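You operate a simulated robot arm through the tools that you are given. There is no shell and no other tool. Be economical: measure what you need, move in short steps, check, and stop when the job is done.

You run a simulated robot arm. Do the job below in one go: nothing can be reset, and whatever is moved stays where it is left.

TASK
Slot the cream divider into the plugs carton, add both sleeves, close it.
Fine: brass sleeve under the slim flap, copper sleeve under the wide flap.

Only the result counts: the job must be done as asked and must still hold three seconds after the hand-in. Knocking over, shifting, dropping, spilling or breaking anything else fails it.

THE ROBOT
A 7-joint arm with a two-finger parallel gripper, fixed in place. Base frame: the origin is at the foot of the arm, x ahead of it, y to its left, z up; the work surface is at about z = 0.78. Units: m, rad, N and s.
With the tool pointing down near the work surface it reaches from about 0.46 to 0.92 m from the base axis. Its first joint turns from -2.007 to 2.007 rad. Payload 3.91 kg.
The TCP is the grasp point between the finger pads, 0.03 m short of the fingertips. In the tool frame z runs along the fingers and y along their closing line. The gripper opens to 0.11 m. The fingers are 0.02 m wide and 0.01 m thick; the gripper's body (0.048 by 0.112 m) begins 0.055 m behind the TCP.
Orientation is that of the tool frame in the base frame, as a unit quaternion [w, x, y, z]. With the fingers straight down and closing along the base's y, the tool's x points along the base's -x, its y along +y and its z along -z.

THE INTERFACE
- The arm moves only by the tool step_arm. Its argument "steps" is a list of rows, each a list of 7 numbers: the opening, from 0 (shut) to 1 (fully open), then the shift along the base's x, y, z in mm, then the turn, a rotation vector about the base's x, y, z in rad. In form: [[gripper, tx, ty, tz, ax, ay, az], ...]. A call has 1 to 10 rows; each row shifts and turns the commanded pose from where the row before left it. Each row takes 0.2 s and may step no farther than 0.05 m and 0.15 rad from the row before; otherwise, or with a gripper value out of range, the whole call is refused. A pose out of reach is approached as far as the arm can. The call stops where the force on the tool passes 60 N (or 10 N more than at its start, if that is more) or the arm is blocked; 0.2 s more then pass. The fingers move at their own pace (about 0.153 m/s each) and stop on an object; they squeeze with about 34 N. The grip force told is the motor's: it shows also when the fingers shut on nothing. Time passes only in rows, and 0.2 s behind the last, so rows that do not move let the fingers close. It gives the time, the measured TCP pose, the force on the tool (base axes), the opening and the grip force at its end, in the units of the frame above (readings bear some noise).
- Cameras (640 x 400 px; columns grow to the right, rows downward): "scene" is fixed at [0.4014, -0.5014, 1.5756]; the picture's right is [0.96, -0.28, 0.00], its down [-0.18, -0.60, -0.78] and it looks along [0.22, 0.75, -0.62] (base axes); focal length 331 px, centre (320, 200). "wrist" rides on the gripper at [0.072, 0.017, -0.103] in the tool frame; the picture's right is [-0.23, 0.97, 0.00], its down [-0.76, -0.18, -0.62] and it looks along [-0.61, -0.14, 0.78] (tool axes); focal length 222 px, centre (320, 200). There is no depth. A picture from a camera that has moved, and an enlarged one, comes with that camera's place and axes in the base frame and with its lens.
- snapshot(camera): a new picture of that camera. The clock stands still meanwhile.
- slide_trunk(by): slides the trunk up (or, below 0, down) by that many m; the arm rides with it, the base frame stays. It gives what a move gives, with no picture.
- close_up(camera, box): a new picture of the part [left, top, right, bottom] of that camera's present view, enlarged. The clock stands still meanwhile.
- close_job(): hands the job in; it is judged then, once.

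Work in short steps. Places have to be worked out from the pictures, the camera data and where the tool is seen: move nearer, look again, correct. Check each grasp and each placing, and mend what went wrong. You have 120 turns and 76 pictures in all, those below and enlarged ones among them. Open the gripper and draw the arm clear of the work before you hand the job in, unless the task says otherwise; then end with one line.

The tools are called after "Request:" as a command line: name --pt "numbers of a row" for each row, then --argument value for the rest, lists and objects as JSON in quotes. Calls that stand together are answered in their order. step_arm: Moves the arm, as the interface text tells. Its arguments: {"type":"object","properties":{"steps":{"type":"array","items":{"type":"array","items":{"type":"number"}}}},"required":["steps"]} The other tools are called the same way: slide_trunk (by) slides the trunk up or down; snapshot (camera) takes a picture; close_up (camera, box) takes an enlarged picture of a part of a camera's view; close_job () hands the job in.

At the start:

```text
time_s: 0.0
tcp_pos: [0.5126, 0.2129, 1.1985]
tcp_rot: [0.0, -0.001, 1.0, 0.0]
contact_force: [-0.4, 0.2, -0.4]
opening: 0.1098
grasp_force: 0.1
trunk travel left (down, up): [-0.725, 0.265]
```

scene: 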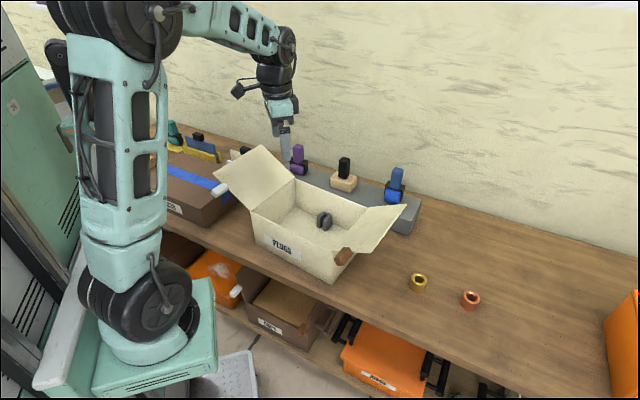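
wrist: 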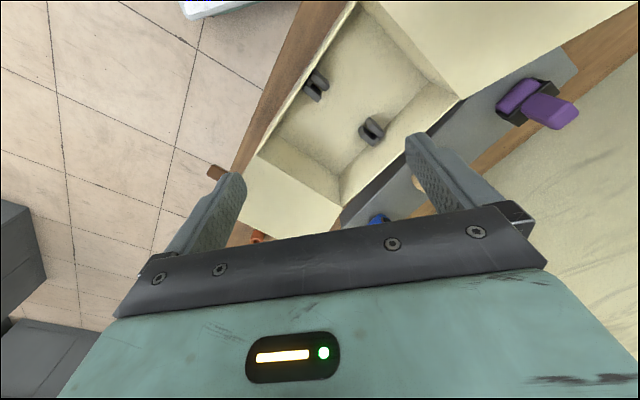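

I'll enlarge the scene view around the carton and the tool row to identify the parts.

Request:
close_up --camera "scene" --box '[200, 130, 420, 290]'

Request:
close_up --camera "scene" --box '[150, 100, 310, 220]'

Request:
close_up --camera "scene" --box '[360, 230, 520, 330]'

```text
2.50 times, centred on (310, 210) of scene
camera zoom: at [0.4014, -0.5014, 1.5756], right [0.96, -0.28, 0.0], down [-0.18, -0.6, -0.78], along [0.22, 0.75, -0.62], focal length 828 px, centre (345, 175)
```

zoom: 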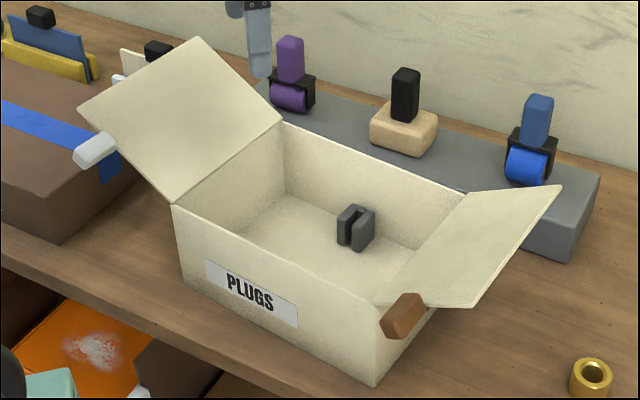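

```text
3.33 times, centred on (230, 160) of scene
camera zoom: at [0.4014, -0.5014, 1.5756], right [0.96, -0.28, 0.0], down [-0.18, -0.6, -0.78], along [0.22, 0.75, -0.62], focal length 1104 px, centre (620, 333)
```

zoom: 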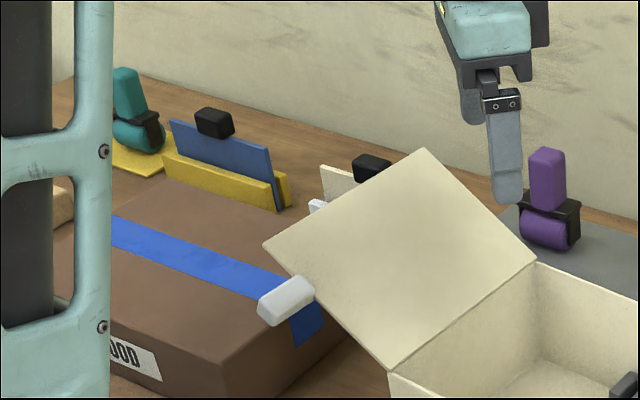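

```text
4.00 times, centred on (440, 280) of scene
camera zoom: at [0.4014, -0.5014, 1.5756], right [0.96, -0.28, 0.0], down [-0.18, -0.6, -0.78], along [0.22, 0.75, -0.62], focal length 1325 px, centre (-160, -120)
```

zoom: 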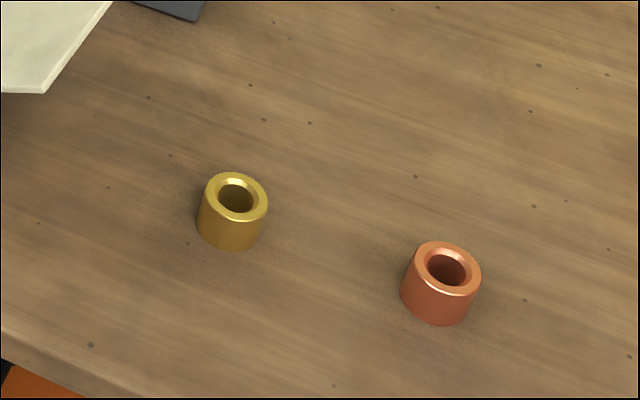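

The cream divider with a black grip sits in a rack behind the wide flap (about 0.44, 0.74). The carton's centre is near (0.594, 0.257), rotated about -49°. I'll carry the hand high toward the divider with a yaw so the wrist camera faces it.

Request:
step_arm --pt "1 -20 42 0 0 0 0.13" --pt "1 -20 42 0 0 0 0.13" --pt "1 -20 42 0 0 0 0.13" --pt "1 -20 42 0 0 0 0.13" --pt "1 -20 42 0 0 0 0.13" --pt "1 -20 42 0 0 0 0.13" --pt "1 -20 42 0 0 0 0.13" --pt "1 -20 42 0 0 0 0.13"

Request:
snapshot --camera "wrist"

Request:
snapshot --camera "scene"

```text
time_s: 1.8
tcp_pos: [0.3511, 0.5399, 1.2008]
tcp_rot: [-0.001, -0.497, 0.868, -0.001]
contact_force: [0.2, -0.1, 0.7]
opening: 0.1098
grasp_force: 0.1
out of reach, approached as far as the arm can: row 8
trunk travel left (down, up): [-0.725, 0.265]
```

```text
70 pictures are left
camera wrist: at [0.2991, 0.4864, 1.3032], right [-0.73, 0.69, 0.0], down [0.54, 0.57, 0.62], along [0.43, 0.45, -0.78], focal length 222 px, centre (320, 200)
```

wrist: 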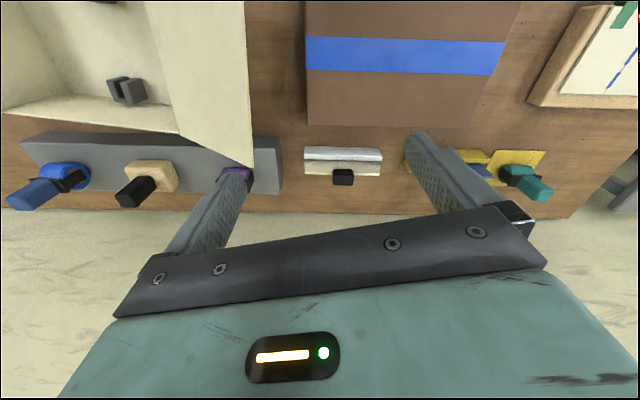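

```text
69 pictures are left
```

scene: 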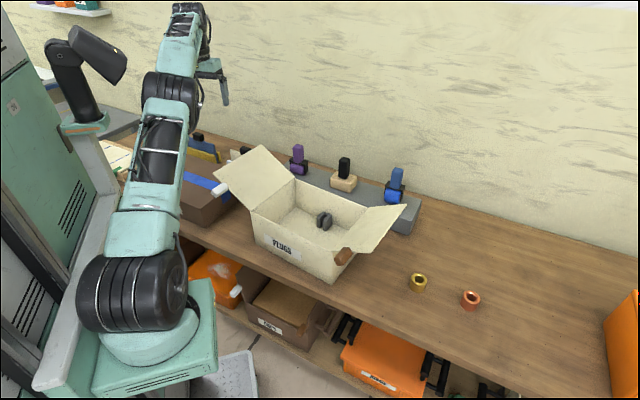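

The divider grip triangulates to about (0.443, 0.71, 0.90), with its plane parallel to the carton's long side. I'll move above it while turning the closing line across the divider, then look again.

Request:
step_arm --pt "1 10.2 18.9 -16.7 0 0 0.1356" --pt "1 10.2 18.9 -16.7 0 0 0.1356" --pt "1 10.2 18.9 -16.7 0 0 0.1356" --pt "1 10.2 18.9 -16.7 0 0 0.1356" --pt "1 10.2 18.9 -16.7 0 0 0.1356" --pt "1 10.2 18.9 -16.7 0 0 0.1356" --pt "1 10.2 18.9 -16.7 0 0 0.1356" --pt "1 10.2 18.9 -16.7 0 0 0.1356" --pt "1 10.2 18.9 -16.7 0 0 0.1356"

Request:
snapshot --camera "wrist"

Request:
close_up --camera "scene" --box '[170, 60, 330, 200]'

```text
time_s: 3.8
tcp_pos: [0.4355, 0.5635, 1.0289]
tcp_rot: [0.0, 0.905, -0.426, 0.0]
contact_force: [-0.8, -0.5, -0.8]
opening: 0.1099
grasp_force: 0.1
out of reach, approached as far as the arm can: row 1, 2, 3, 4, 5, 6, 7, 8, 9
trunk travel left (down, up): [-0.725, 0.265]
```

```text
68 pictures are left
camera wrist: at [0.4683, 0.4959, 1.132], right [-0.89, -0.45, 0.0], down [-0.35, 0.7, 0.62], along [-0.28, 0.56, -0.78], focal length 222 px, centre (320, 200)
```

wrist: 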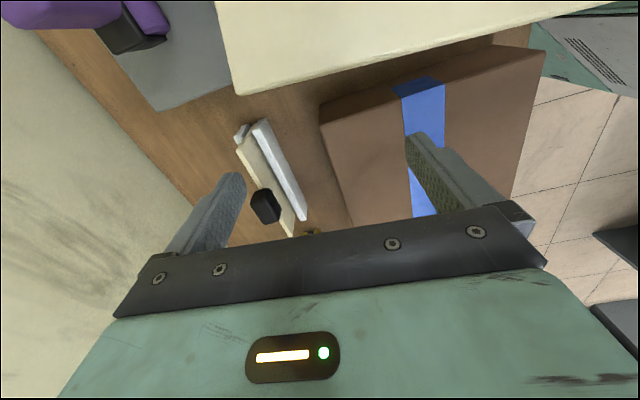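

```text
2.86 times, centred on (250, 130) of scene
camera zoom: at [0.4014, -0.5014, 1.5756], right [0.96, -0.28, 0.0], down [-0.18, -0.6, -0.78], along [0.22, 0.75, -0.62], focal length 946 px, centre (520, 400)
```

zoom: 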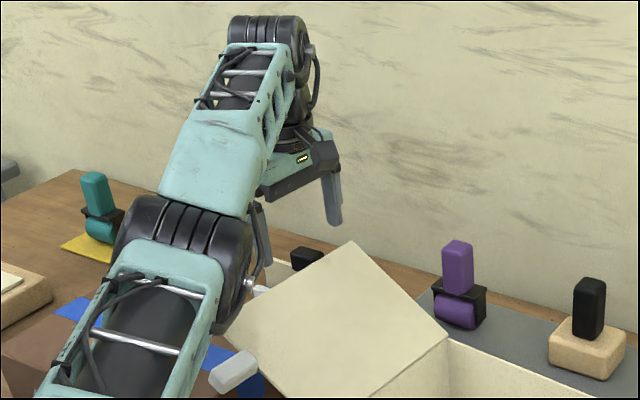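

The reach is height-limited here (0.71 m at z 1.03), so the trunk needs to be higher. I'll raise it by 0.2 m and see what the pose does.

Request:
slide_trunk --by 0.2

Request:
step_arm --pt "1 0 0 0 0 0 0"

```text
time_s: 6.0
tcp_pos: [0.4358, 0.5626, 1.2292]
tcp_rot: [0.001, 0.905, -0.426, 0.0]
contact_force: [0.3, -0.5, 0.0]
opening: 0.1099
grasp_force: 0.1
trunk travel left (down, up): [-0.925, 0.065]
```

```text
time_s: 6.4
tcp_pos: [0.4349, 0.5627, 1.2299]
tcp_rot: [0.001, 0.904, -0.427, -0.001]
contact_force: [-0.5, 0.2, 0.2]
opening: 0.1101
grasp_force: 0.1
trunk travel left (down, up): [-0.925, 0.065]
```

The commanded pose rode along with the trunk. Now I'll go over the divider at z≈1.0.

Request:
step_arm --pt "1 1.7 23.7 -38.3 0 0 0" --pt "1 1.7 23.7 -38.3 0 0 0" --pt "1 1.7 23.7 -38.3 0 0 0" --pt "1 1.7 23.7 -38.3 0 0 0" --pt "1 1.7 23.7 -38.3 0 0 0" --pt "1 1.7 23.7 -38.3 0 0 0"

Request:
snapshot --camera "wrist"

Request:
close_up --camera "scene" --box '[170, 80, 310, 200]'

```text
time_s: 7.8
tcp_pos: [0.4229, 0.5648, 1.0301]
tcp_rot: [0.0, 0.905, -0.426, 0.001]
contact_force: [0.1, 0.5, -0.2]
opening: 0.1101
grasp_force: 0.0
out of reach, approached as far as the arm can: row 1, 2, 3, 4, 5, 6
trunk travel left (down, up): [-0.925, 0.065]
```

```text
66 pictures are left
camera wrist: at [0.4551, 0.4967, 1.1325], right [-0.9, -0.44, 0.0], down [-0.35, 0.7, 0.62], along [-0.28, 0.56, -0.78], focal length 222 px, centre (320, 200)
```

wrist: 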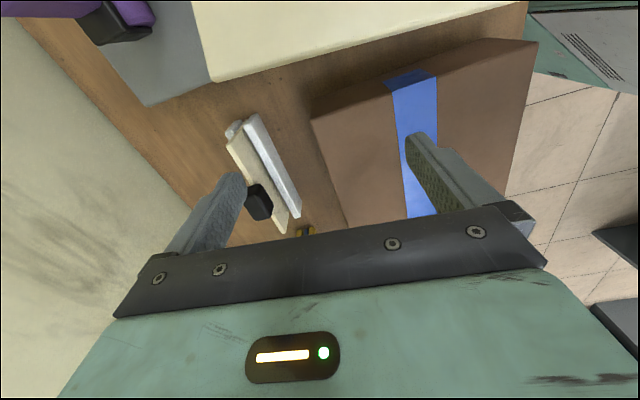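

```text
3.33 times, centred on (240, 140) of scene
camera zoom: at [0.4014, -0.5014, 1.5756], right [0.96, -0.28, 0.0], down [-0.18, -0.6, -0.78], along [0.22, 0.75, -0.62], focal length 1104 px, centre (587, 400)
```

zoom: 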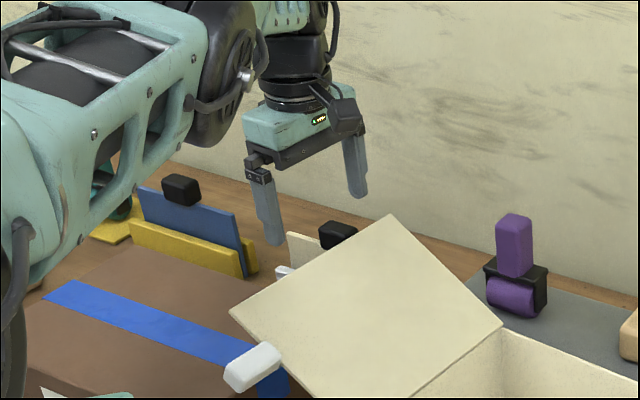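

The radius is still stuck at about 0.705, so height isn't the cause. I'll look at the whole arm posture.

Request:
snapshot --camera "scene"

```text
64 pictures are left
```

scene: 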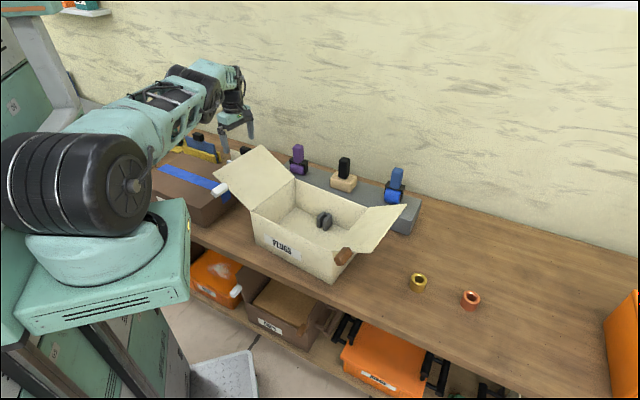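

The arm should reach farther than this, so the wrist yaw may be what blocks it. I'll turn the yaw back toward neutral while moving outward and see if reach returns.

Request:
step_arm --pt "1 3 10 0 0 0 -0.15" --pt "1 3 10 0 0 0 -0.15" --pt "1 3 10 0 0 0 -0.15" --pt "1 3 10 0 0 0 -0.15"

```text
time_s: 8.8
tcp_pos: [0.4261, 0.5604, 1.0343]
tcp_rot: [0.001, 0.737, -0.676, 0.0]
contact_force: [-0.8, 0.7, 0.7]
opening: 0.1097
grasp_force: 0.1
out of reach, approached as far as the arm can: row 1, 2, 3, 4
trunk travel left (down, up): [-0.925, 0.065]
```

Yaw isn't the cause either; the elbow may be stuck in a stretched, singular posture. I'll pull back over the brown box, clear of the flap edge, and then extend outward again from a bent elbow.

Request:
step_arm --pt "1 -35 -22 0 0 0 0" --pt "1 -35 -22 0 0 0 0" --pt "1 -35 -22 0 0 0 0" --pt "1 -35 -22 0 0 0 0" --pt "1 -35 -22 0 0 0 0"

Request:
step_arm --pt "1 20 36 0 0 0 0" --pt "1 20 36 0 0 0 0" --pt "1 20 36 0 0 0 0" --pt "1 20 36 0 0 0 0" --pt "1 20 36 0 0 0 0"

Request:
snapshot --camera "scene"

```text
time_s: 10.0
tcp_pos: [0.2511, 0.4519, 1.0347]
tcp_rot: [0.001, 0.738, -0.675, 0.0]
contact_force: [0.7, 0.0, -0.3]
opening: 0.11
grasp_force: 0.0
trunk travel left (down, up): [-0.925, 0.065]
```

```text
time_s: 11.2
tcp_pos: [0.3387, 0.5856, 1.0399]
tcp_rot: [0.002, 0.738, -0.674, 0.0]
contact_force: [0.3, -0.3, -0.5]
opening: 0.1099
grasp_force: 0.1
out of reach, approached as far as the arm can: row 4, 5
trunk travel left (down, up): [-0.925, 0.065]
```

```text
63 pictures are left
```

scene: 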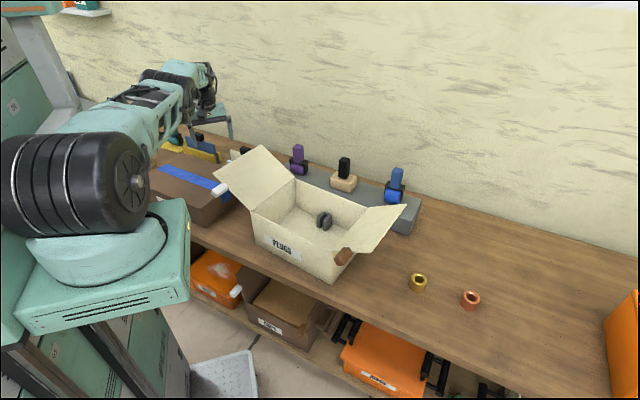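

I'll enlarge the arm to check whether the elbow is bent or straight.

Request:
close_up --camera "scene" --box '[0, 30, 260, 330]'

Request:
snapshot --camera "wrist"

```text
1.33 times, centred on (130, 180) of scene
camera zoom: at [0.4014, -0.5014, 1.5756], right [0.96, -0.28, 0.0], down [-0.18, -0.6, -0.78], along [0.22, 0.75, -0.62], focal length 442 px, centre (573, 227)
```

zoom: 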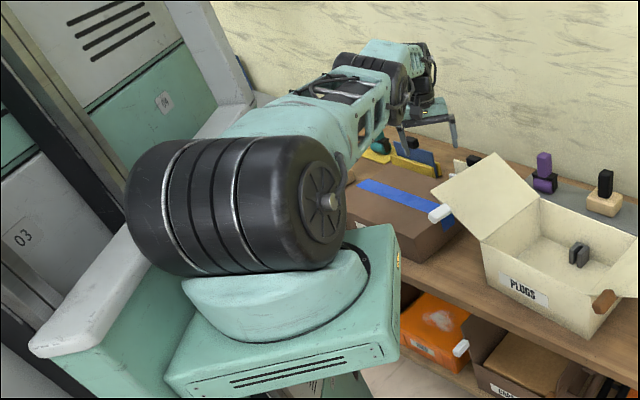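

```text
61 pictures are left
camera wrist: at [0.328, 0.5114, 1.1431], right [-0.99, 0.14, 0.0], down [0.11, 0.78, 0.62], along [0.08, 0.62, -0.78], focal length 222 px, centre (320, 200)
```

wrist: 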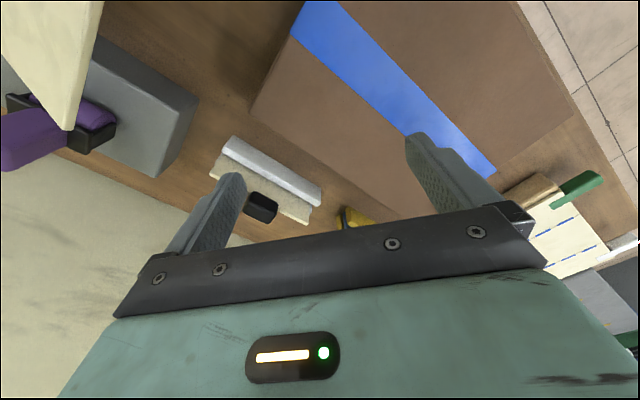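

The arm looks horizontal and nearly straight. I'll test whether a lower equivalent height helps: trunk up by the remaining 0.065, then down to z≈1.0 while pushing outward.

Request:
slide_trunk --by 0.065

Request:
step_arm --pt "1 0 0 -40 0 0 0" --pt "1 0 0 -40 0 0 0" --pt "1 20 30 -20 0 0 0" --pt "1 20 30 0 0 0 0" --pt "1 20 30 0 0 0 0"

```text
time_s: 12.2
tcp_pos: [0.3379, 0.5862, 1.1046]
tcp_rot: [0.002, 0.739, -0.674, -0.001]
contact_force: [0.3, 0.3, -0.2]
opening: 0.1096
grasp_force: 0.1
trunk travel left (down, up): [-0.99, 0.0]
```

```text
time_s: 13.4
tcp_pos: [0.3692, 0.5657, 1.0332]
tcp_rot: [0.001, 0.739, -0.674, 0.0]
contact_force: [-0.9, -0.7, -0.5]
opening: 0.1101
grasp_force: 0.0
out of reach, approached as far as the arm can: row 1, 2, 3, 4, 5
trunk travel left (down, up): [-0.99, 0.0]
```

Combining the limit poses with two trunk heights, the real shoulder axis is near (0.2, -0.12), with about 0.73 m of reach. The divider, 0.86 m away, therefore needs the tool tilted outward, gripping the handle end to end. First I'll go back and up, then lower the trunk so shoulder and wrist heights match.

Request:
step_arm --pt "1 -10 -16.5 38 0 0 0" --pt "1 -10 -16.5 38 0 0 0" --pt "1 -10 -16.5 38 0 0 0" --pt "1 -10 -16.5 38 0 0 0" --pt "1 -10 -16.5 38 0 0 0" --pt "1 -10 -16.5 38 0 0 0" --pt "1 -10 -16.5 38 0 0 0"

Request:
slide_trunk --by -0.2

```text
time_s: 15.0
tcp_pos: [0.3233, 0.5897, 1.2844]
tcp_rot: [0.001, 0.738, -0.675, 0.001]
contact_force: [0.6, 0.0, -0.6]
opening: 0.1102
grasp_force: 0.0
out of reach, approached as far as the arm can: row 1, 2, 3, 4, 5, 6, 7
trunk travel left (down, up): [-0.99, 0.0]
```

```text
time_s: 17.2
tcp_pos: [0.3233, 0.59, 1.0834]
tcp_rot: [0.001, 0.738, -0.674, 0.001]
contact_force: [0.6, -1.0, -0.6]
opening: 0.11
grasp_force: 0.1
trunk travel left (down, up): [-0.79, 0.2]
```

The retraction didn't follow the request. I'll send a zero row, then a small retraction, to see how the commanded pose is tracked.

Request:
step_arm --pt "1 0 0 0 0 0 0"

Request:
step_arm --pt "1 -10 -30 10 0 0 0" --pt "1 -10 -30 10 0 0 0"

```text
time_s: 17.6
tcp_pos: [0.3234, 0.5884, 1.084]
tcp_rot: [0.002, 0.739, -0.674, 0.001]
contact_force: [-1.3, 1.0, 0.7]
opening: 0.11
grasp_force: 0.1
trunk travel left (down, up): [-0.79, 0.2]
```

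```text
time_s: 18.2
tcp_pos: [0.3116, 0.5873, 1.1118]
tcp_rot: [0.002, 0.738, -0.674, 0.001]
contact_force: [0.0, -0.1, -0.6]
opening: 0.1102
grasp_force: 0.1
out of reach, approached as far as the arm can: row 1, 2
trunk travel left (down, up): [-0.79, 0.2]
```

The arm is straight, so a purely radial retraction is singular for its solver. A sideways-and-inward move worked before, so I'll do that.

Request:
step_arm --pt "1 -35 -22 0 0 0 0" --pt "1 -35 -22 0 0 0 0" --pt "1 -35 -22 0 0 0 0"

Request:
snapshot --camera "scene"

```text
time_s: 19.0
tcp_pos: [0.2113, 0.5902, 1.1238]
tcp_rot: [0.003, 0.739, -0.674, 0.003]
contact_force: [0.2, 0.2, -0.2]
opening: 0.11
grasp_force: 0.0
out of reach, approached as far as the arm can: row 1, 2, 3
trunk travel left (down, up): [-0.79, 0.2]
```

```text
60 pictures are left
```

scene: 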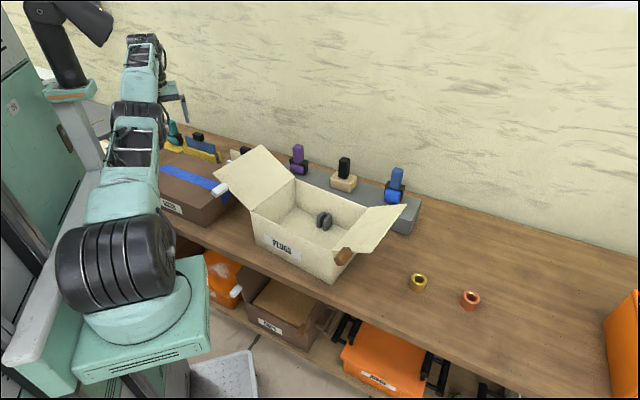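

The hand just slides along the stretched-arm circle. I'll command down-and-inward, which should make the elbow flex.

Request:
step_arm --pt "1 0 -35 -30 0 0 0" --pt "1 0 -35 -30 0 0 0" --pt "1 0 -35 -30 0 0 0"

```text
time_s: 19.8
tcp_pos: [0.2076, 0.5981, 1.0438]
tcp_rot: [0.003, 0.739, -0.674, 0.001]
contact_force: [0.1, 0.1, -0.1]
opening: 0.1101
grasp_force: 0.0
out of reach, approached as far as the arm can: row 1, 2, 3
trunk travel left (down, up): [-0.79, 0.2]
```

Still straight. I'll tilt the tool outward with the TCP held, which I need anyway and which pulls the wrist inward.

Request:
step_arm --pt "1 0 0 0 0.14 0 0" --pt "1 0 0 0 0.14 0 0" --pt "1 0 0 0 0.14 0 0" --pt "1 0 0 0 0.14 0 0"

```text
time_s: 20.8
tcp_pos: [0.2044, 0.7087, 1.0471]
tcp_rot: [-0.202, 0.71, -0.649, -0.185]
contact_force: [0.8, -0.2, -0.4]
opening: 0.11
grasp_force: 0.0
out of reach, approached as far as the arm can: row 1, 2, 3, 4
trunk travel left (down, up): [-0.79, 0.2]
```

The tilt works and extends the reach. The big inward steps probably demand too fast an elbow bend from straight, so I'll try very small, growing inward steps.

Request:
step_arm --pt "1 0 -1 0 0 0 0" --pt "1 0 -1 0 0 0 0" --pt "1 0 -2 0 0 0 0" --pt "1 0 -3 0 0 0 0" --pt "1 0 -4 0 0 0 0" --pt "1 0 -5 0 0 0 0" --pt "1 0 -7 0 0 0 0" --pt "1 0 -10 0 0 0 0" --pt "1 0 -12 0 0 0 0" --pt "1 0 -15 0 0 0 0"

```text
time_s: 23.0
tcp_pos: [0.2044, 0.7091, 1.0475]
tcp_rot: [-0.202, 0.71, -0.648, -0.186]
contact_force: [0.2, -0.7, -0.8]
opening: 0.1099
grasp_force: 0.1
out of reach, approached as far as the arm can: row 3, 4, 5, 6, 7, 8, 9, 10
trunk travel left (down, up): [-0.79, 0.2]
```

No effect: pure radial motion is singular. The earlier escape happened with the arm sloping downward, so I'll raise the trunk and lower the hand to recreate that slope, then move sideways and inward.

Request:
slide_trunk --by 0.2

Request:
step_arm --pt "1 0 0 -45 0 0 0" --pt "1 0 0 -45 0 0 0" --pt "1 0 0 -45 0 0 0" --pt "1 0 0 -45 0 0 0" --pt "1 0 -20 -20 0 0 0"

Request:
step_arm --pt "1 35 -30 0 0 0 0" --pt "1 35 -30 0 0 0 0"

```text
time_s: 25.1
tcp_pos: [0.2049, 0.7089, 1.2473]
tcp_rot: [-0.202, 0.711, -0.648, -0.186]
contact_force: [-0.4, -0.1, 0.7]
opening: 0.11
grasp_force: 0.1
trunk travel left (down, up): [-0.99, 0.0]
```

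```text
time_s: 26.4
tcp_pos: [0.2119, 0.6698, 1.0492]
tcp_rot: [-0.202, 0.71, -0.648, -0.186]
contact_force: [-0.4, -0.4, -0.4]
opening: 0.1099
grasp_force: 0.0
out of reach, approached as far as the arm can: row 3, 4
trunk travel left (down, up): [-0.99, 0.0]
```

```text
time_s: 26.9
tcp_pos: [0.2823, 0.6126, 1.0505]
tcp_rot: [-0.202, 0.71, -0.648, -0.186]
contact_force: [-0.8, 0.1, -0.3]
opening: 0.1099
grasp_force: 0.1
trunk travel left (down, up): [-0.99, 0.0]
```

Unstuck. Fitting a circle to the limit poses puts the shoulder axis at (0.216, -0.117) with reach 0.72, so a tool tilt of about 0.95 rad toward azimuth 46° reaches the handle. I'll rotate in place to that orientation.

Request:
step_arm --pt "1 0 0 0 0 0 -0.1425" --pt "1 0 0 0 0 0 -0.1425" --pt "1 0 0 0 0 0 -0.1425" --pt "1 0 0 0 0 0 -0.1425" --pt "1 0 0 0 0 0 -0.1425" --pt "1 0 0 0 0 0 -0.1425" --pt "1 0 0 20 0.105 -0.079 0.008" --pt "1 0 0 20 0.105 -0.079 0.008" --pt "1 0 0 20 0.105 -0.079 0.008"

Request:
snapshot --camera "wrist"

```text
time_s: 28.4
tcp_pos: [0.3916, 0.5984, 1.1233]
tcp_rot: [0.273, -0.283, 0.915, 0.088]
contact_force: [-0.3, -0.2, 0.1]
opening: 0.1099
grasp_force: 0.1
trunk travel left (down, up): [-0.99, 0.0]
stopped in row 7: the arm was blocked; the commanded pose is now the measured one
```

```text
59 pictures are left
camera wrist: at [0.2863, 0.5447, 1.1686], right [-0.39, 0.91, 0.13], down [0.35, 0.02, 0.94], along [0.85, 0.42, -0.32], focal length 222 px, centre (320, 200)
```

wrist: 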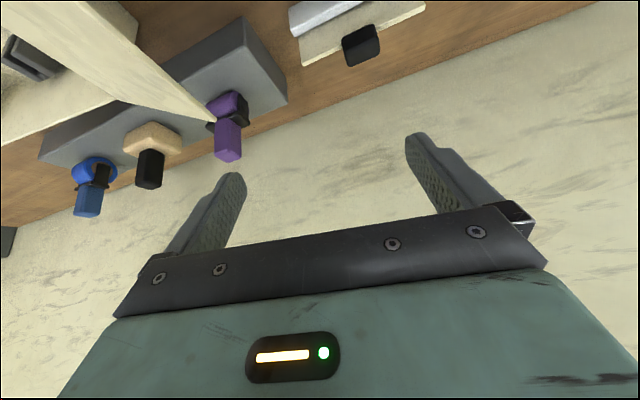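

The arm got "blocked" and the TCP drifted. I'll check the scene for any contact before going on.

Request:
snapshot --camera "scene"

```text
58 pictures are left
```

scene: 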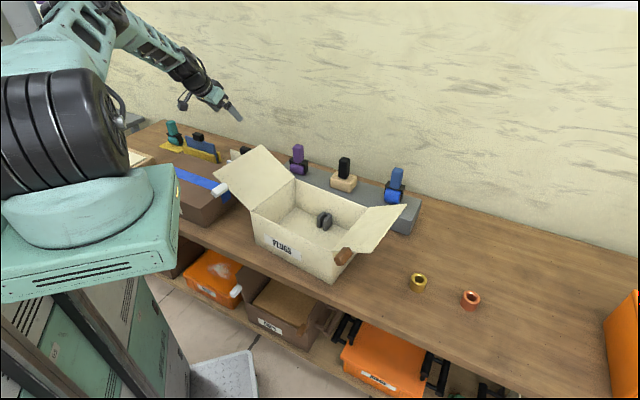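

Nothing was disturbed, and the elbow is now bent and up, which is good. I'll raise the hand while finishing the yaw and tilt, then lower the trunk.

Request:
step_arm --pt "1 0 0 35 0 0 0.1" --pt "1 0 0 35 0 0 0.1" --pt "1 0 0 35 0.088 -0.085 0" --pt "1 0 0 35 0.088 -0.085 0" --pt "1 0 0 35 0.088 -0.085 0"

```text
time_s: 29.4
tcp_pos: [0.5001, 0.5499, 1.1752]
tcp_rot: [0.362, -0.323, 0.871, 0.08]
contact_force: [-0.5, 0.1, 0.0]
opening: 0.1101
grasp_force: 0.0
trunk travel left (down, up): [-0.99, 0.0]
stopped in row 5: the arm was blocked; the commanded pose is now the measured one
```

Blocked again, with drift in x. Some part of the arm (probably the elbow) is pressing on something. I'll look.

Request:
snapshot --camera "scene"

Request:
snapshot --camera "wrist"

```text
57 pictures are left
```

scene: 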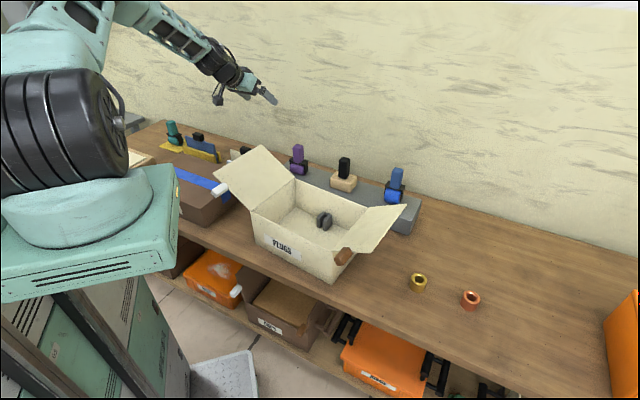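

```text
56 pictures are left
camera wrist: at [0.3922, 0.4867, 1.198], right [-0.48, 0.87, 0.06], down [0.15, 0.01, 0.99], along [0.86, 0.49, -0.14], focal length 222 px, centre (320, 200)
```

wrist: 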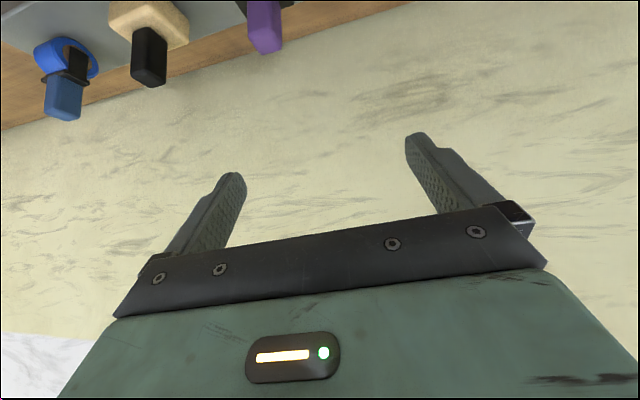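

I'll test how the arm follows from here with a few gentle moves back toward -x.

Request:
step_arm --pt "1 -15 5 10 0 0 0" --pt "1 -15 5 10 0 0 0" --pt "1 -15 5 10 0 0 0"

```text
time_s: 30.2
tcp_pos: [0.52, 0.5286, 1.1845]
tcp_rot: [0.362, -0.287, 0.886, 0.047]
contact_force: [0.1, -0.2, 0.1]
opening: 0.11
grasp_force: 0.1
trunk travel left (down, up): [-0.99, 0.0]
```

The arm isn't following, so an elbow obstruction is likely. I'll back out toward the home-like pose, untilting, to recover a clean posture.

Request:
step_arm --pt "1 0 -40 20 -0.053 0.112 0" --pt "1 0 -40 20 -0.053 0.112 0" --pt "1 0 -40 20 -0.053 0.112 0" --pt "1 0 -40 20 -0.053 0.112 0" --pt "1 0 -40 20 -0.053 0.112 0" --pt "1 0 -40 20 -0.053 0.112 0" --pt "1 0 0 0 0 0 0" --pt "1 0 0 0 0 0 0"

Request:
snapshot --camera "scene"

```text
time_s: 30.7
tcp_pos: [0.4683, 0.4559, 1.0922]
tcp_rot: [0.266, -0.357, 0.895, -0.037]
contact_force: [0.2, -0.3, -0.4]
opening: 0.11
grasp_force: 0.1
trunk travel left (down, up): [-0.99, 0.0]
stopped in row 2: the arm was blocked; the commanded pose is now the measured one
```

```text
55 pictures are left
```

scene: 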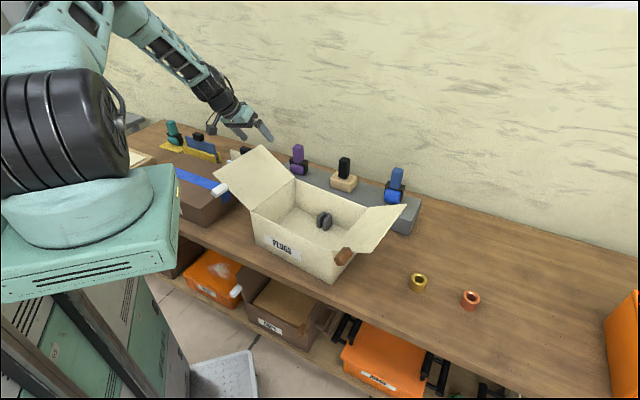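

The hand dipped instead of rising; the elbow seems to be blocked on the left, near the robot's head post. I'll move outward toward +x to stretch the arm off that obstacle, a few rows at a time.

Request:
step_arm --pt "1 30 -15 20 0 0 0" --pt "1 30 -15 20 0 0 0" --pt "1 30 -15 20 0 0 0"

```text
time_s: 31.5
tcp_pos: [0.5573, 0.41, 1.1543]
tcp_rot: [0.265, -0.358, 0.895, -0.035]
contact_force: [-0.2, -0.6, -0.8]
opening: 0.1099
grasp_force: 0.1
trunk travel left (down, up): [-0.99, 0.0]
```

It followed exactly. Now I'll untilt and rise a little here.

Request:
step_arm --pt "1 5 -10 15 -0.033 0.131 0" --pt "1 5 -10 15 -0.033 0.131 0" --pt "1 5 -10 15 -0.033 0.131 0" --pt "1 5 -10 15 -0.033 0.131 0"

Request:
snapshot --camera "scene"

```text
time_s: 32.5
tcp_pos: [0.5772, 0.3718, 1.2131]
tcp_rot: [-0.001, -0.372, 0.928, -0.002]
contact_force: [0.1, 0.0, -0.4]
opening: 0.1102
grasp_force: 0.0
trunk travel left (down, up): [-0.99, 0.0]
```

```text
54 pictures are left
```

scene: 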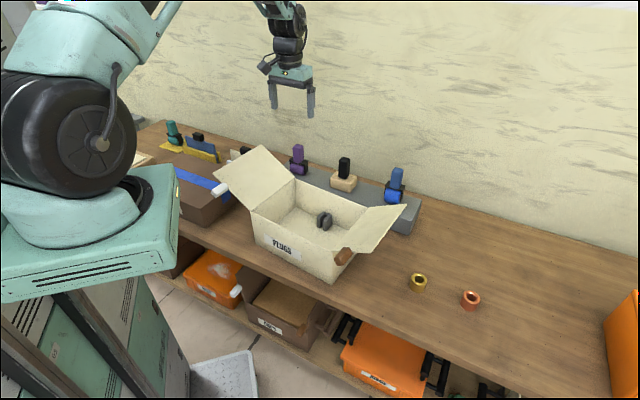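

Clean posture again. I'll rise a little, then lower the trunk to about +0.05.

Request:
step_arm --pt "1 0 0 35 0 0 0" --pt "1 0 0 35 0 0 0"

Request:
slide_trunk --by -0.215

Request:
step_arm --pt "1 20 20.5 2 0.0977 -0.0944 0" --pt "1 19.5 20 6 0.0977 -0.0944 0" --pt "1 18.5 19 10 0.0977 -0.0944 0" --pt "1 17.5 18 13 0.0977 -0.0944 0"

```text
time_s: 33.1
tcp_pos: [0.5777, 0.3713, 1.2842]
tcp_rot: [0.0, -0.371, 0.929, -0.001]
contact_force: [-0.2, 1.0, -0.3]
opening: 0.1102
grasp_force: 0.1
trunk travel left (down, up): [-0.99, 0.0]
```

```text
time_s: 35.4
tcp_pos: [0.5779, 0.3718, 1.069]
tcp_rot: [0.0, -0.371, 0.929, -0.001]
contact_force: [0.7, 0.5, 0.2]
opening: 0.1097
grasp_force: 0.0
trunk travel left (down, up): [-0.775, 0.215]
```

```text
time_s: 36.4
tcp_pos: [0.6524, 0.4487, 1.0992]
tcp_rot: [0.246, -0.357, 0.894, 0.11]
contact_force: [0.6, -0.1, 0.1]
opening: 0.11
grasp_force: 0.0
trunk travel left (down, up): [-0.775, 0.215]
```

Following well. I'll finish the tilt and start moving across toward the divider.

Request:
step_arm --pt "1 16 16.5 16 0.0977 -0.0944 0" --pt "1 14 14.5 19 0.0977 -0.0944 0" --pt "1 12 13 20 0.0977 -0.0944 0" --pt "1 -32 24 -5 0 0 0" --pt "1 -32 24 -5 0 0 0" --pt "1 -32 24 -5 0 0 0" --pt "1 -32 24 -5 0 0 0"

Request:
snapshot --camera "wrist"

Request:
snapshot --camera "scene"

```text
time_s: 38.0
tcp_pos: [0.5678, 0.5878, 1.1359]
tcp_rot: [0.419, -0.328, 0.826, 0.187]
contact_force: [0.2, -0.6, 0.2]
opening: 0.1101
grasp_force: 0.1
trunk travel left (down, up): [-0.775, 0.215]
```

```text
53 pictures are left
camera wrist: at [0.4649, 0.5109, 1.1364], right [-0.58, 0.78, 0.22], down [0.1, -0.2, 0.98], along [0.81, 0.59, 0.04], focal length 222 px, centre (320, 200)
```

wrist: 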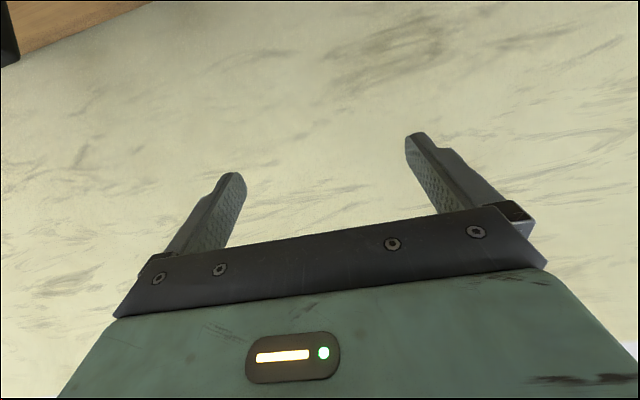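

```text
52 pictures are left
```

scene: 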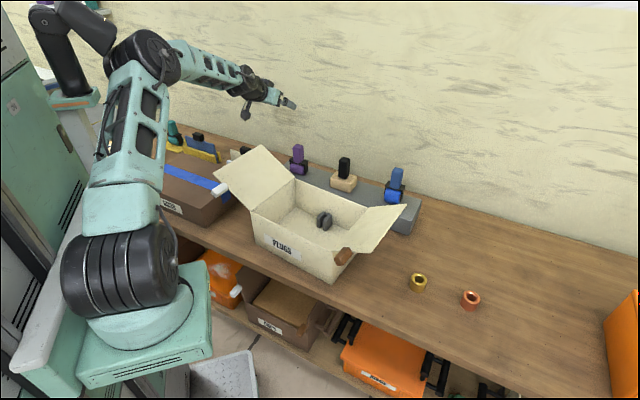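

The elbow is heading to the left of the line but still has space. I'll continue in small batches toward the point above the divider.

Request:
step_arm --pt "1 -30 25 -5 0 0 0" --pt "1 -30 25 -5 0 0 0"

Request:
step_arm --pt "1 -30 25 -5 0 0 0" --pt "1 -30 25 -5 0 0 0"

Request:
snapshot --camera "scene"

Request:
snapshot --camera "wrist"

```text
time_s: 38.6
tcp_pos: [0.5239, 0.6317, 1.1428]
tcp_rot: [0.424, -0.311, 0.829, 0.193]
contact_force: [0.0, -1.0, -0.3]
opening: 0.11
grasp_force: 0.0
trunk travel left (down, up): [-0.775, 0.215]
```

```text
time_s: 39.2
tcp_pos: [0.4469, 0.6884, 1.1147]
tcp_rot: [0.418, -0.329, 0.826, 0.186]
contact_force: [-0.5, 0.1, 0.5]
opening: 0.1101
grasp_force: 0.0
trunk travel left (down, up): [-0.775, 0.215]
```

```text
51 pictures are left
```

scene: 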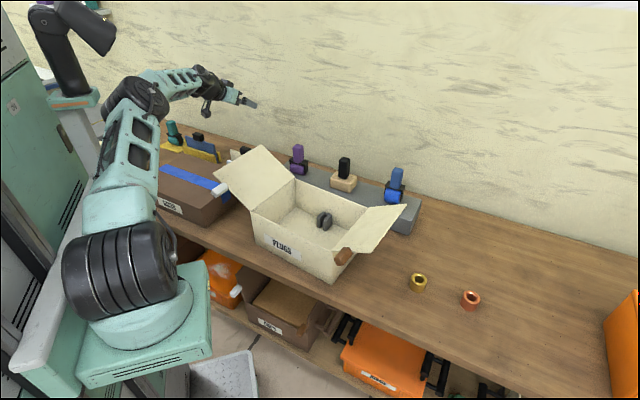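

```text
50 pictures are left
camera wrist: at [0.3435, 0.6119, 1.1143], right [-0.58, 0.78, 0.22], down [0.1, -0.2, 0.98], along [0.81, 0.59, 0.04], focal length 222 px, centre (320, 200)
```

wrist: 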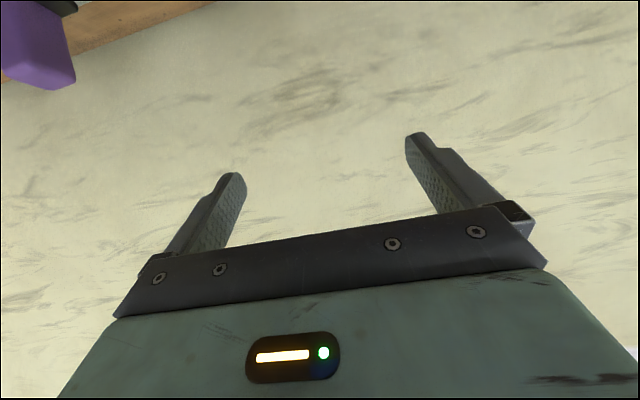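

The elbow passed the head. Using all views, the handle centre comes out at (0.445, 0.716, 0.888). I'll align x and y, then lower with the trunk by 0.1 and look.

Request:
step_arm --pt "1 -4 11 0 0 0 0" --pt "1 -4 11 0 0 0 0"

Request:
slide_trunk --by -0.1

Request:
snapshot --camera "wrist"

Request:
close_up --camera "scene" --box '[150, 80, 310, 200]'

```text
time_s: 39.8
tcp_pos: [0.4387, 0.7125, 1.1139]
tcp_rot: [0.419, -0.329, 0.825, 0.187]
contact_force: [0.4, 0.1, 0.5]
opening: 0.1099
grasp_force: 0.0
trunk travel left (down, up): [-0.775, 0.215]
```

```text
time_s: 41.1
tcp_pos: [0.4388, 0.7117, 1.0129]
tcp_rot: [0.418, -0.329, 0.826, 0.188]
contact_force: [0.2, -0.7, 0.0]
opening: 0.1098
grasp_force: 0.0
trunk travel left (down, up): [-0.675, 0.315]
```

```text
49 pictures are left
camera wrist: at [0.3366, 0.6343, 1.0145], right [-0.58, 0.78, 0.22], down [0.1, -0.2, 0.98], along [0.81, 0.59, 0.04], focal length 222 px, centre (320, 200)
```

wrist: 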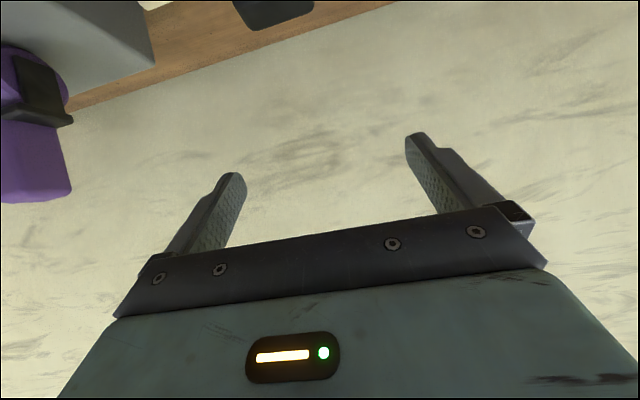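

```text
3.33 times, centred on (230, 140) of scene
camera zoom: at [0.4014, -0.5014, 1.5756], right [0.96, -0.28, 0.0], down [-0.18, -0.6, -0.78], along [0.22, 0.75, -0.62], focal length 1104 px, centre (620, 400)
```

zoom: 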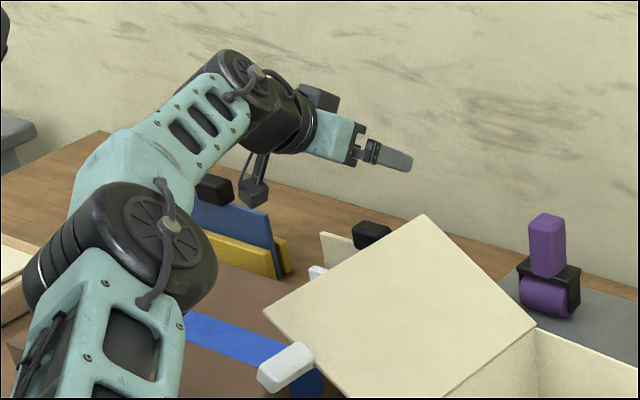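

The approach line looks right. I'll lower another 0.06 and check the handle between the fingers.

Request:
slide_trunk --by -0.06

Request:
snapshot --camera "wrist"

Request:
close_up --camera "scene" --box '[170, 90, 290, 190]'

```text
time_s: 42.1
tcp_pos: [0.4382, 0.7114, 0.953]
tcp_rot: [0.418, -0.329, 0.826, 0.187]
contact_force: [-0.3, -0.2, 0.0]
opening: 0.11
grasp_force: 0.1
trunk travel left (down, up): [-0.615, 0.375]
```

```text
47 pictures are left
camera wrist: at [0.3365, 0.6343, 0.9545], right [-0.58, 0.78, 0.22], down [0.1, -0.2, 0.98], along [0.81, 0.59, 0.04], focal length 222 px, centre (320, 200)
```

wrist: 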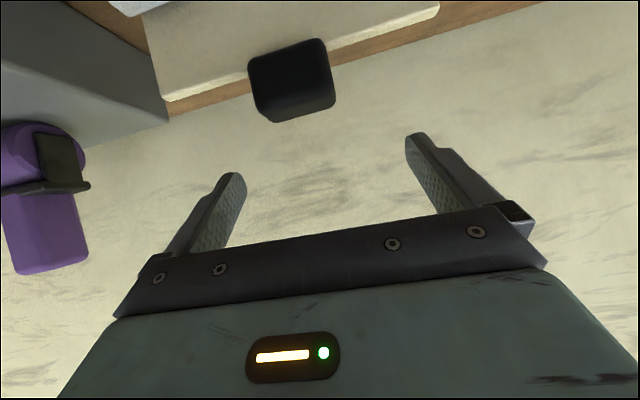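

```text
4.00 times, centred on (230, 140) of scene
camera zoom: at [0.4014, -0.5014, 1.5756], right [0.96, -0.28, 0.0], down [-0.18, -0.6, -0.78], along [0.22, 0.75, -0.62], focal length 1325 px, centre (680, 440)
```

zoom: 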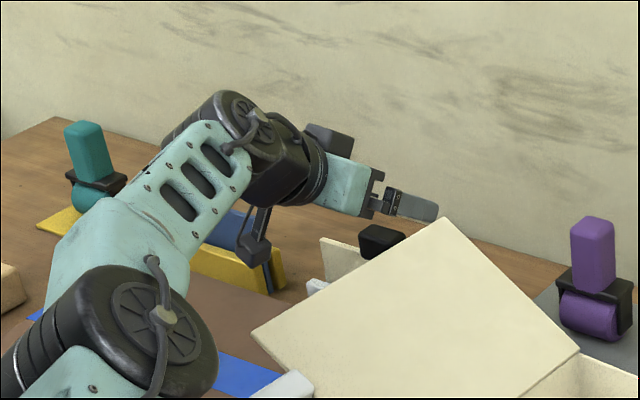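

The handle is centred between the fingers laterally at about (0.444, 0.713, 0.888). I'll lower 0.056 more and verify before closing.

Request:
slide_trunk --by -0.056

Request:
snapshot --camera "wrist"

```text
time_s: 43.1
tcp_pos: [0.4392, 0.7117, 0.8971]
tcp_rot: [0.418, -0.33, 0.825, 0.188]
contact_force: [-0.3, -1.0, -1.0]
opening: 0.1101
grasp_force: 0.1
trunk travel left (down, up): [-0.559, 0.431]
```

```text
45 pictures are left
camera wrist: at [0.3365, 0.6343, 0.8984], right [-0.58, 0.78, 0.22], down [0.1, -0.2, 0.98], along [0.81, 0.59, 0.04], focal length 222 px, centre (320, 200)
```

wrist: 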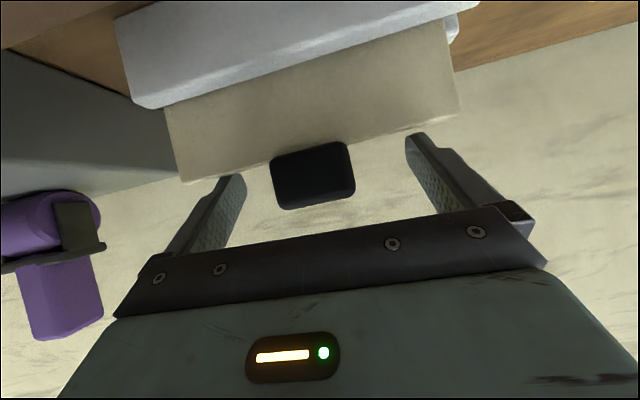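

The handle is centred between the pads and there's no contact. Closing.

Request:
step_arm --pt "0.5 0 0 0 0 0 0" --pt "0 0 0 0 0 0 0" --pt "0 0 0 0 0 0 0" --pt "0 0 0 0 0 0 0"

Request:
snapshot --camera "wrist"

```text
time_s: 44.1
tcp_pos: [0.4383, 0.712, 0.8984]
tcp_rot: [0.419, -0.328, 0.826, 0.186]
contact_force: [1.1, -0.9, 4.7]
opening: 0.0462
grasp_force: 34.2
trunk travel left (down, up): [-0.559, 0.431]
```

```text
44 pictures are left
camera wrist: at [0.3367, 0.6341, 0.899], right [-0.58, 0.78, 0.22], down [0.1, -0.2, 0.98], along [0.81, 0.59, 0.04], focal length 222 px, centre (320, 200)
```

wrist: 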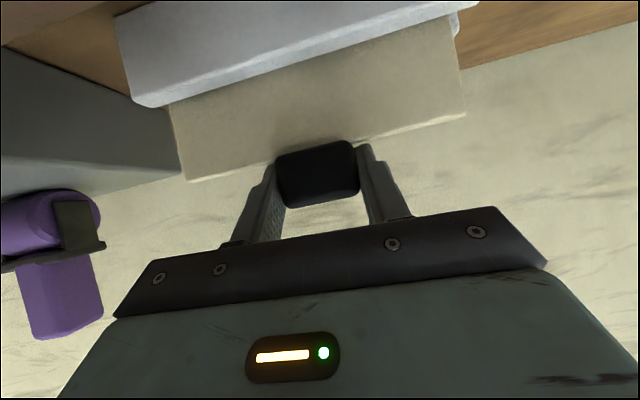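

Grasp is firm at 46 mm. I'll lift straight up with the trunk by 0.17.

Request:
slide_trunk --by 0.17

Request:
snapshot --camera "wrist"

Request:
snapshot --camera "scene"

```text
time_s: 46.0
tcp_pos: [0.4396, 0.7101, 1.0672]
tcp_rot: [0.418, -0.329, 0.826, 0.187]
contact_force: [-0.5, -0.6, 0.1]
opening: 0.0455
grasp_force: 33.8
trunk travel left (down, up): [-0.729, 0.261]
```

```text
43 pictures are left
camera wrist: at [0.3366, 0.6343, 1.0683], right [-0.58, 0.78, 0.22], down [0.1, -0.2, 0.98], along [0.81, 0.59, 0.04], focal length 222 px, centre (320, 200)
```

wrist: 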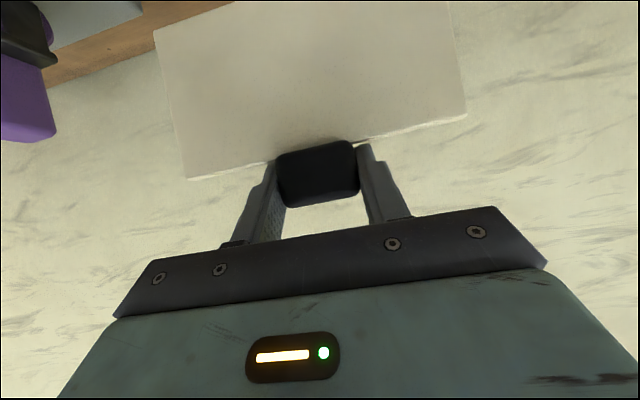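

```text
42 pictures are left
```

scene: 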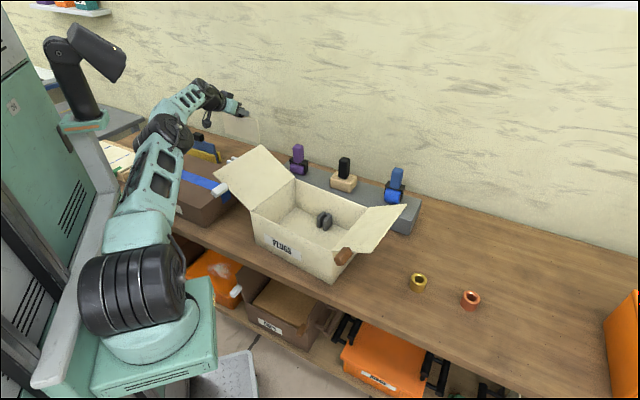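

Divider is out cleanly. It must be placed with this same tilt, so precise slot geometry matters. I'll raise by 0.1 for clearance and zoom on the clip in the carton.

Request:
slide_trunk --by 0.1

Request:
close_up --camera "scene" --box '[290, 195, 370, 245]'

Request:
close_up --camera "scene" --box '[230, 150, 420, 290]'

```text
time_s: 47.4
tcp_pos: [0.4393, 0.7108, 1.1669]
tcp_rot: [0.419, -0.329, 0.826, 0.187]
contact_force: [0.0, 0.0, -0.1]
opening: 0.0454
grasp_force: 33.9
trunk travel left (down, up): [-0.829, 0.161]
```

```text
8.00 times, centred on (330, 220) of scene
camera zoom: at [0.4014, -0.5014, 1.5756], right [0.96, -0.28, 0.0], down [-0.18, -0.6, -0.78], along [0.22, 0.75, -0.62], focal length 2650 px, centre (240, 40)
```

zoom: 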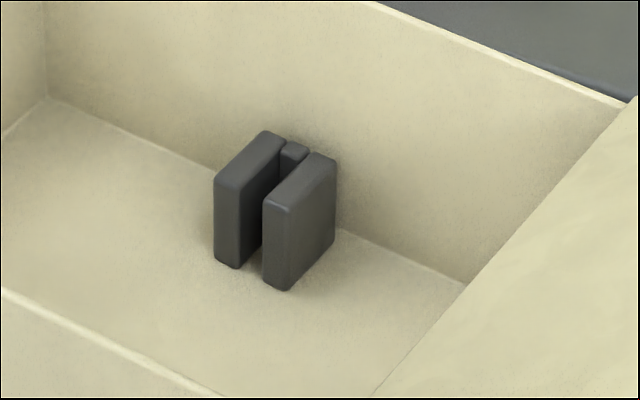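

```text
2.86 times, centred on (325, 220) of scene
camera zoom: at [0.4014, -0.5014, 1.5756], right [0.96, -0.28, 0.0], down [-0.18, -0.6, -0.78], along [0.22, 0.75, -0.62], focal length 946 px, centre (306, 143)
```

zoom: 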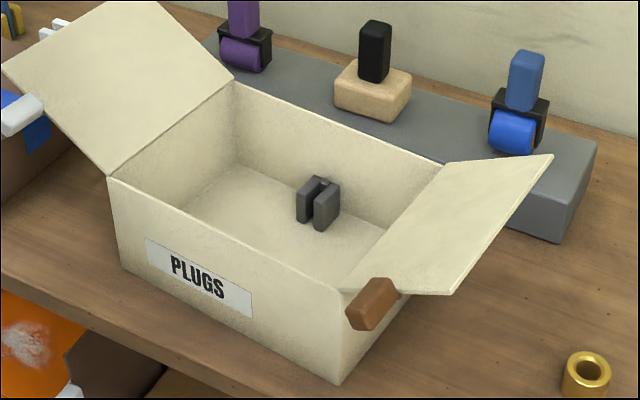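

The slot is a U-clip about 48 mm tall on the back wall, with its axis around azimuth 40°. I'll carry the divider back first, then yaw about -95° with the wrist nearly fixed. Starting with the translation.

Request:
step_arm --pt "0 30 -24 0 0 0 0" --pt "0 30 -24 0 0 0 0" --pt "0 30 -25 0 0 0 0" --pt "0 30 -25 0 0 0 0"

Request:
step_arm --pt "0 19.3 -26.2 0 0 0 -0.1385" --pt "0 16.5 -28 0 0 0 -0.1385" --pt "0 13.9 -30 0 0 0 -0.1385"

```text
time_s: 48.4
tcp_pos: [0.5576, 0.6117, 1.1675]
tcp_rot: [0.419, -0.329, 0.825, 0.188]
contact_force: [0.0, 1.0, -1.0]
opening: 0.0451
grasp_force: 33.9
trunk travel left (down, up): [-0.829, 0.161]
```

```text
time_s: 49.2
tcp_pos: [0.6316, 0.5168, 1.1801]
tcp_rot: [0.451, -0.132, 0.878, 0.095]
contact_force: [-0.8, -0.5, -1.7]
opening: 0.0455
grasp_force: 34.2
trunk travel left (down, up): [-0.829, 0.161]
```

There's a deviation of about 2.5 cm from the command, so I'll check the arm posture.

Request:
snapshot --camera "scene"

Request:
step_arm --pt "0 0 0 0 0 0 0"

```text
39 pictures are left
```

scene: 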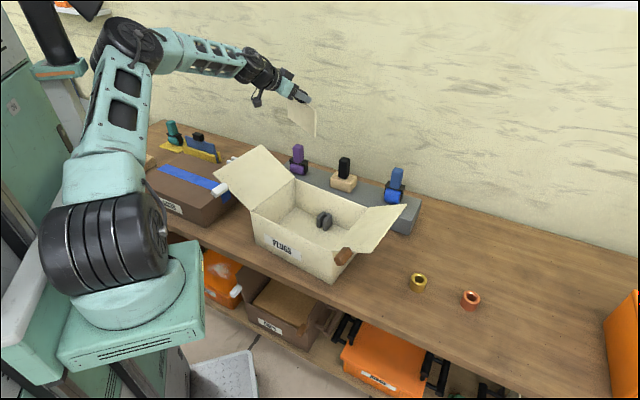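

```text
time_s: 49.6
tcp_pos: [0.6318, 0.5172, 1.1762]
tcp_rot: [0.451, -0.132, 0.878, 0.096]
contact_force: [0.8, -0.4, -1.2]
opening: 0.0455
grasp_force: 34.0
trunk travel left (down, up): [-0.829, 0.161]
```

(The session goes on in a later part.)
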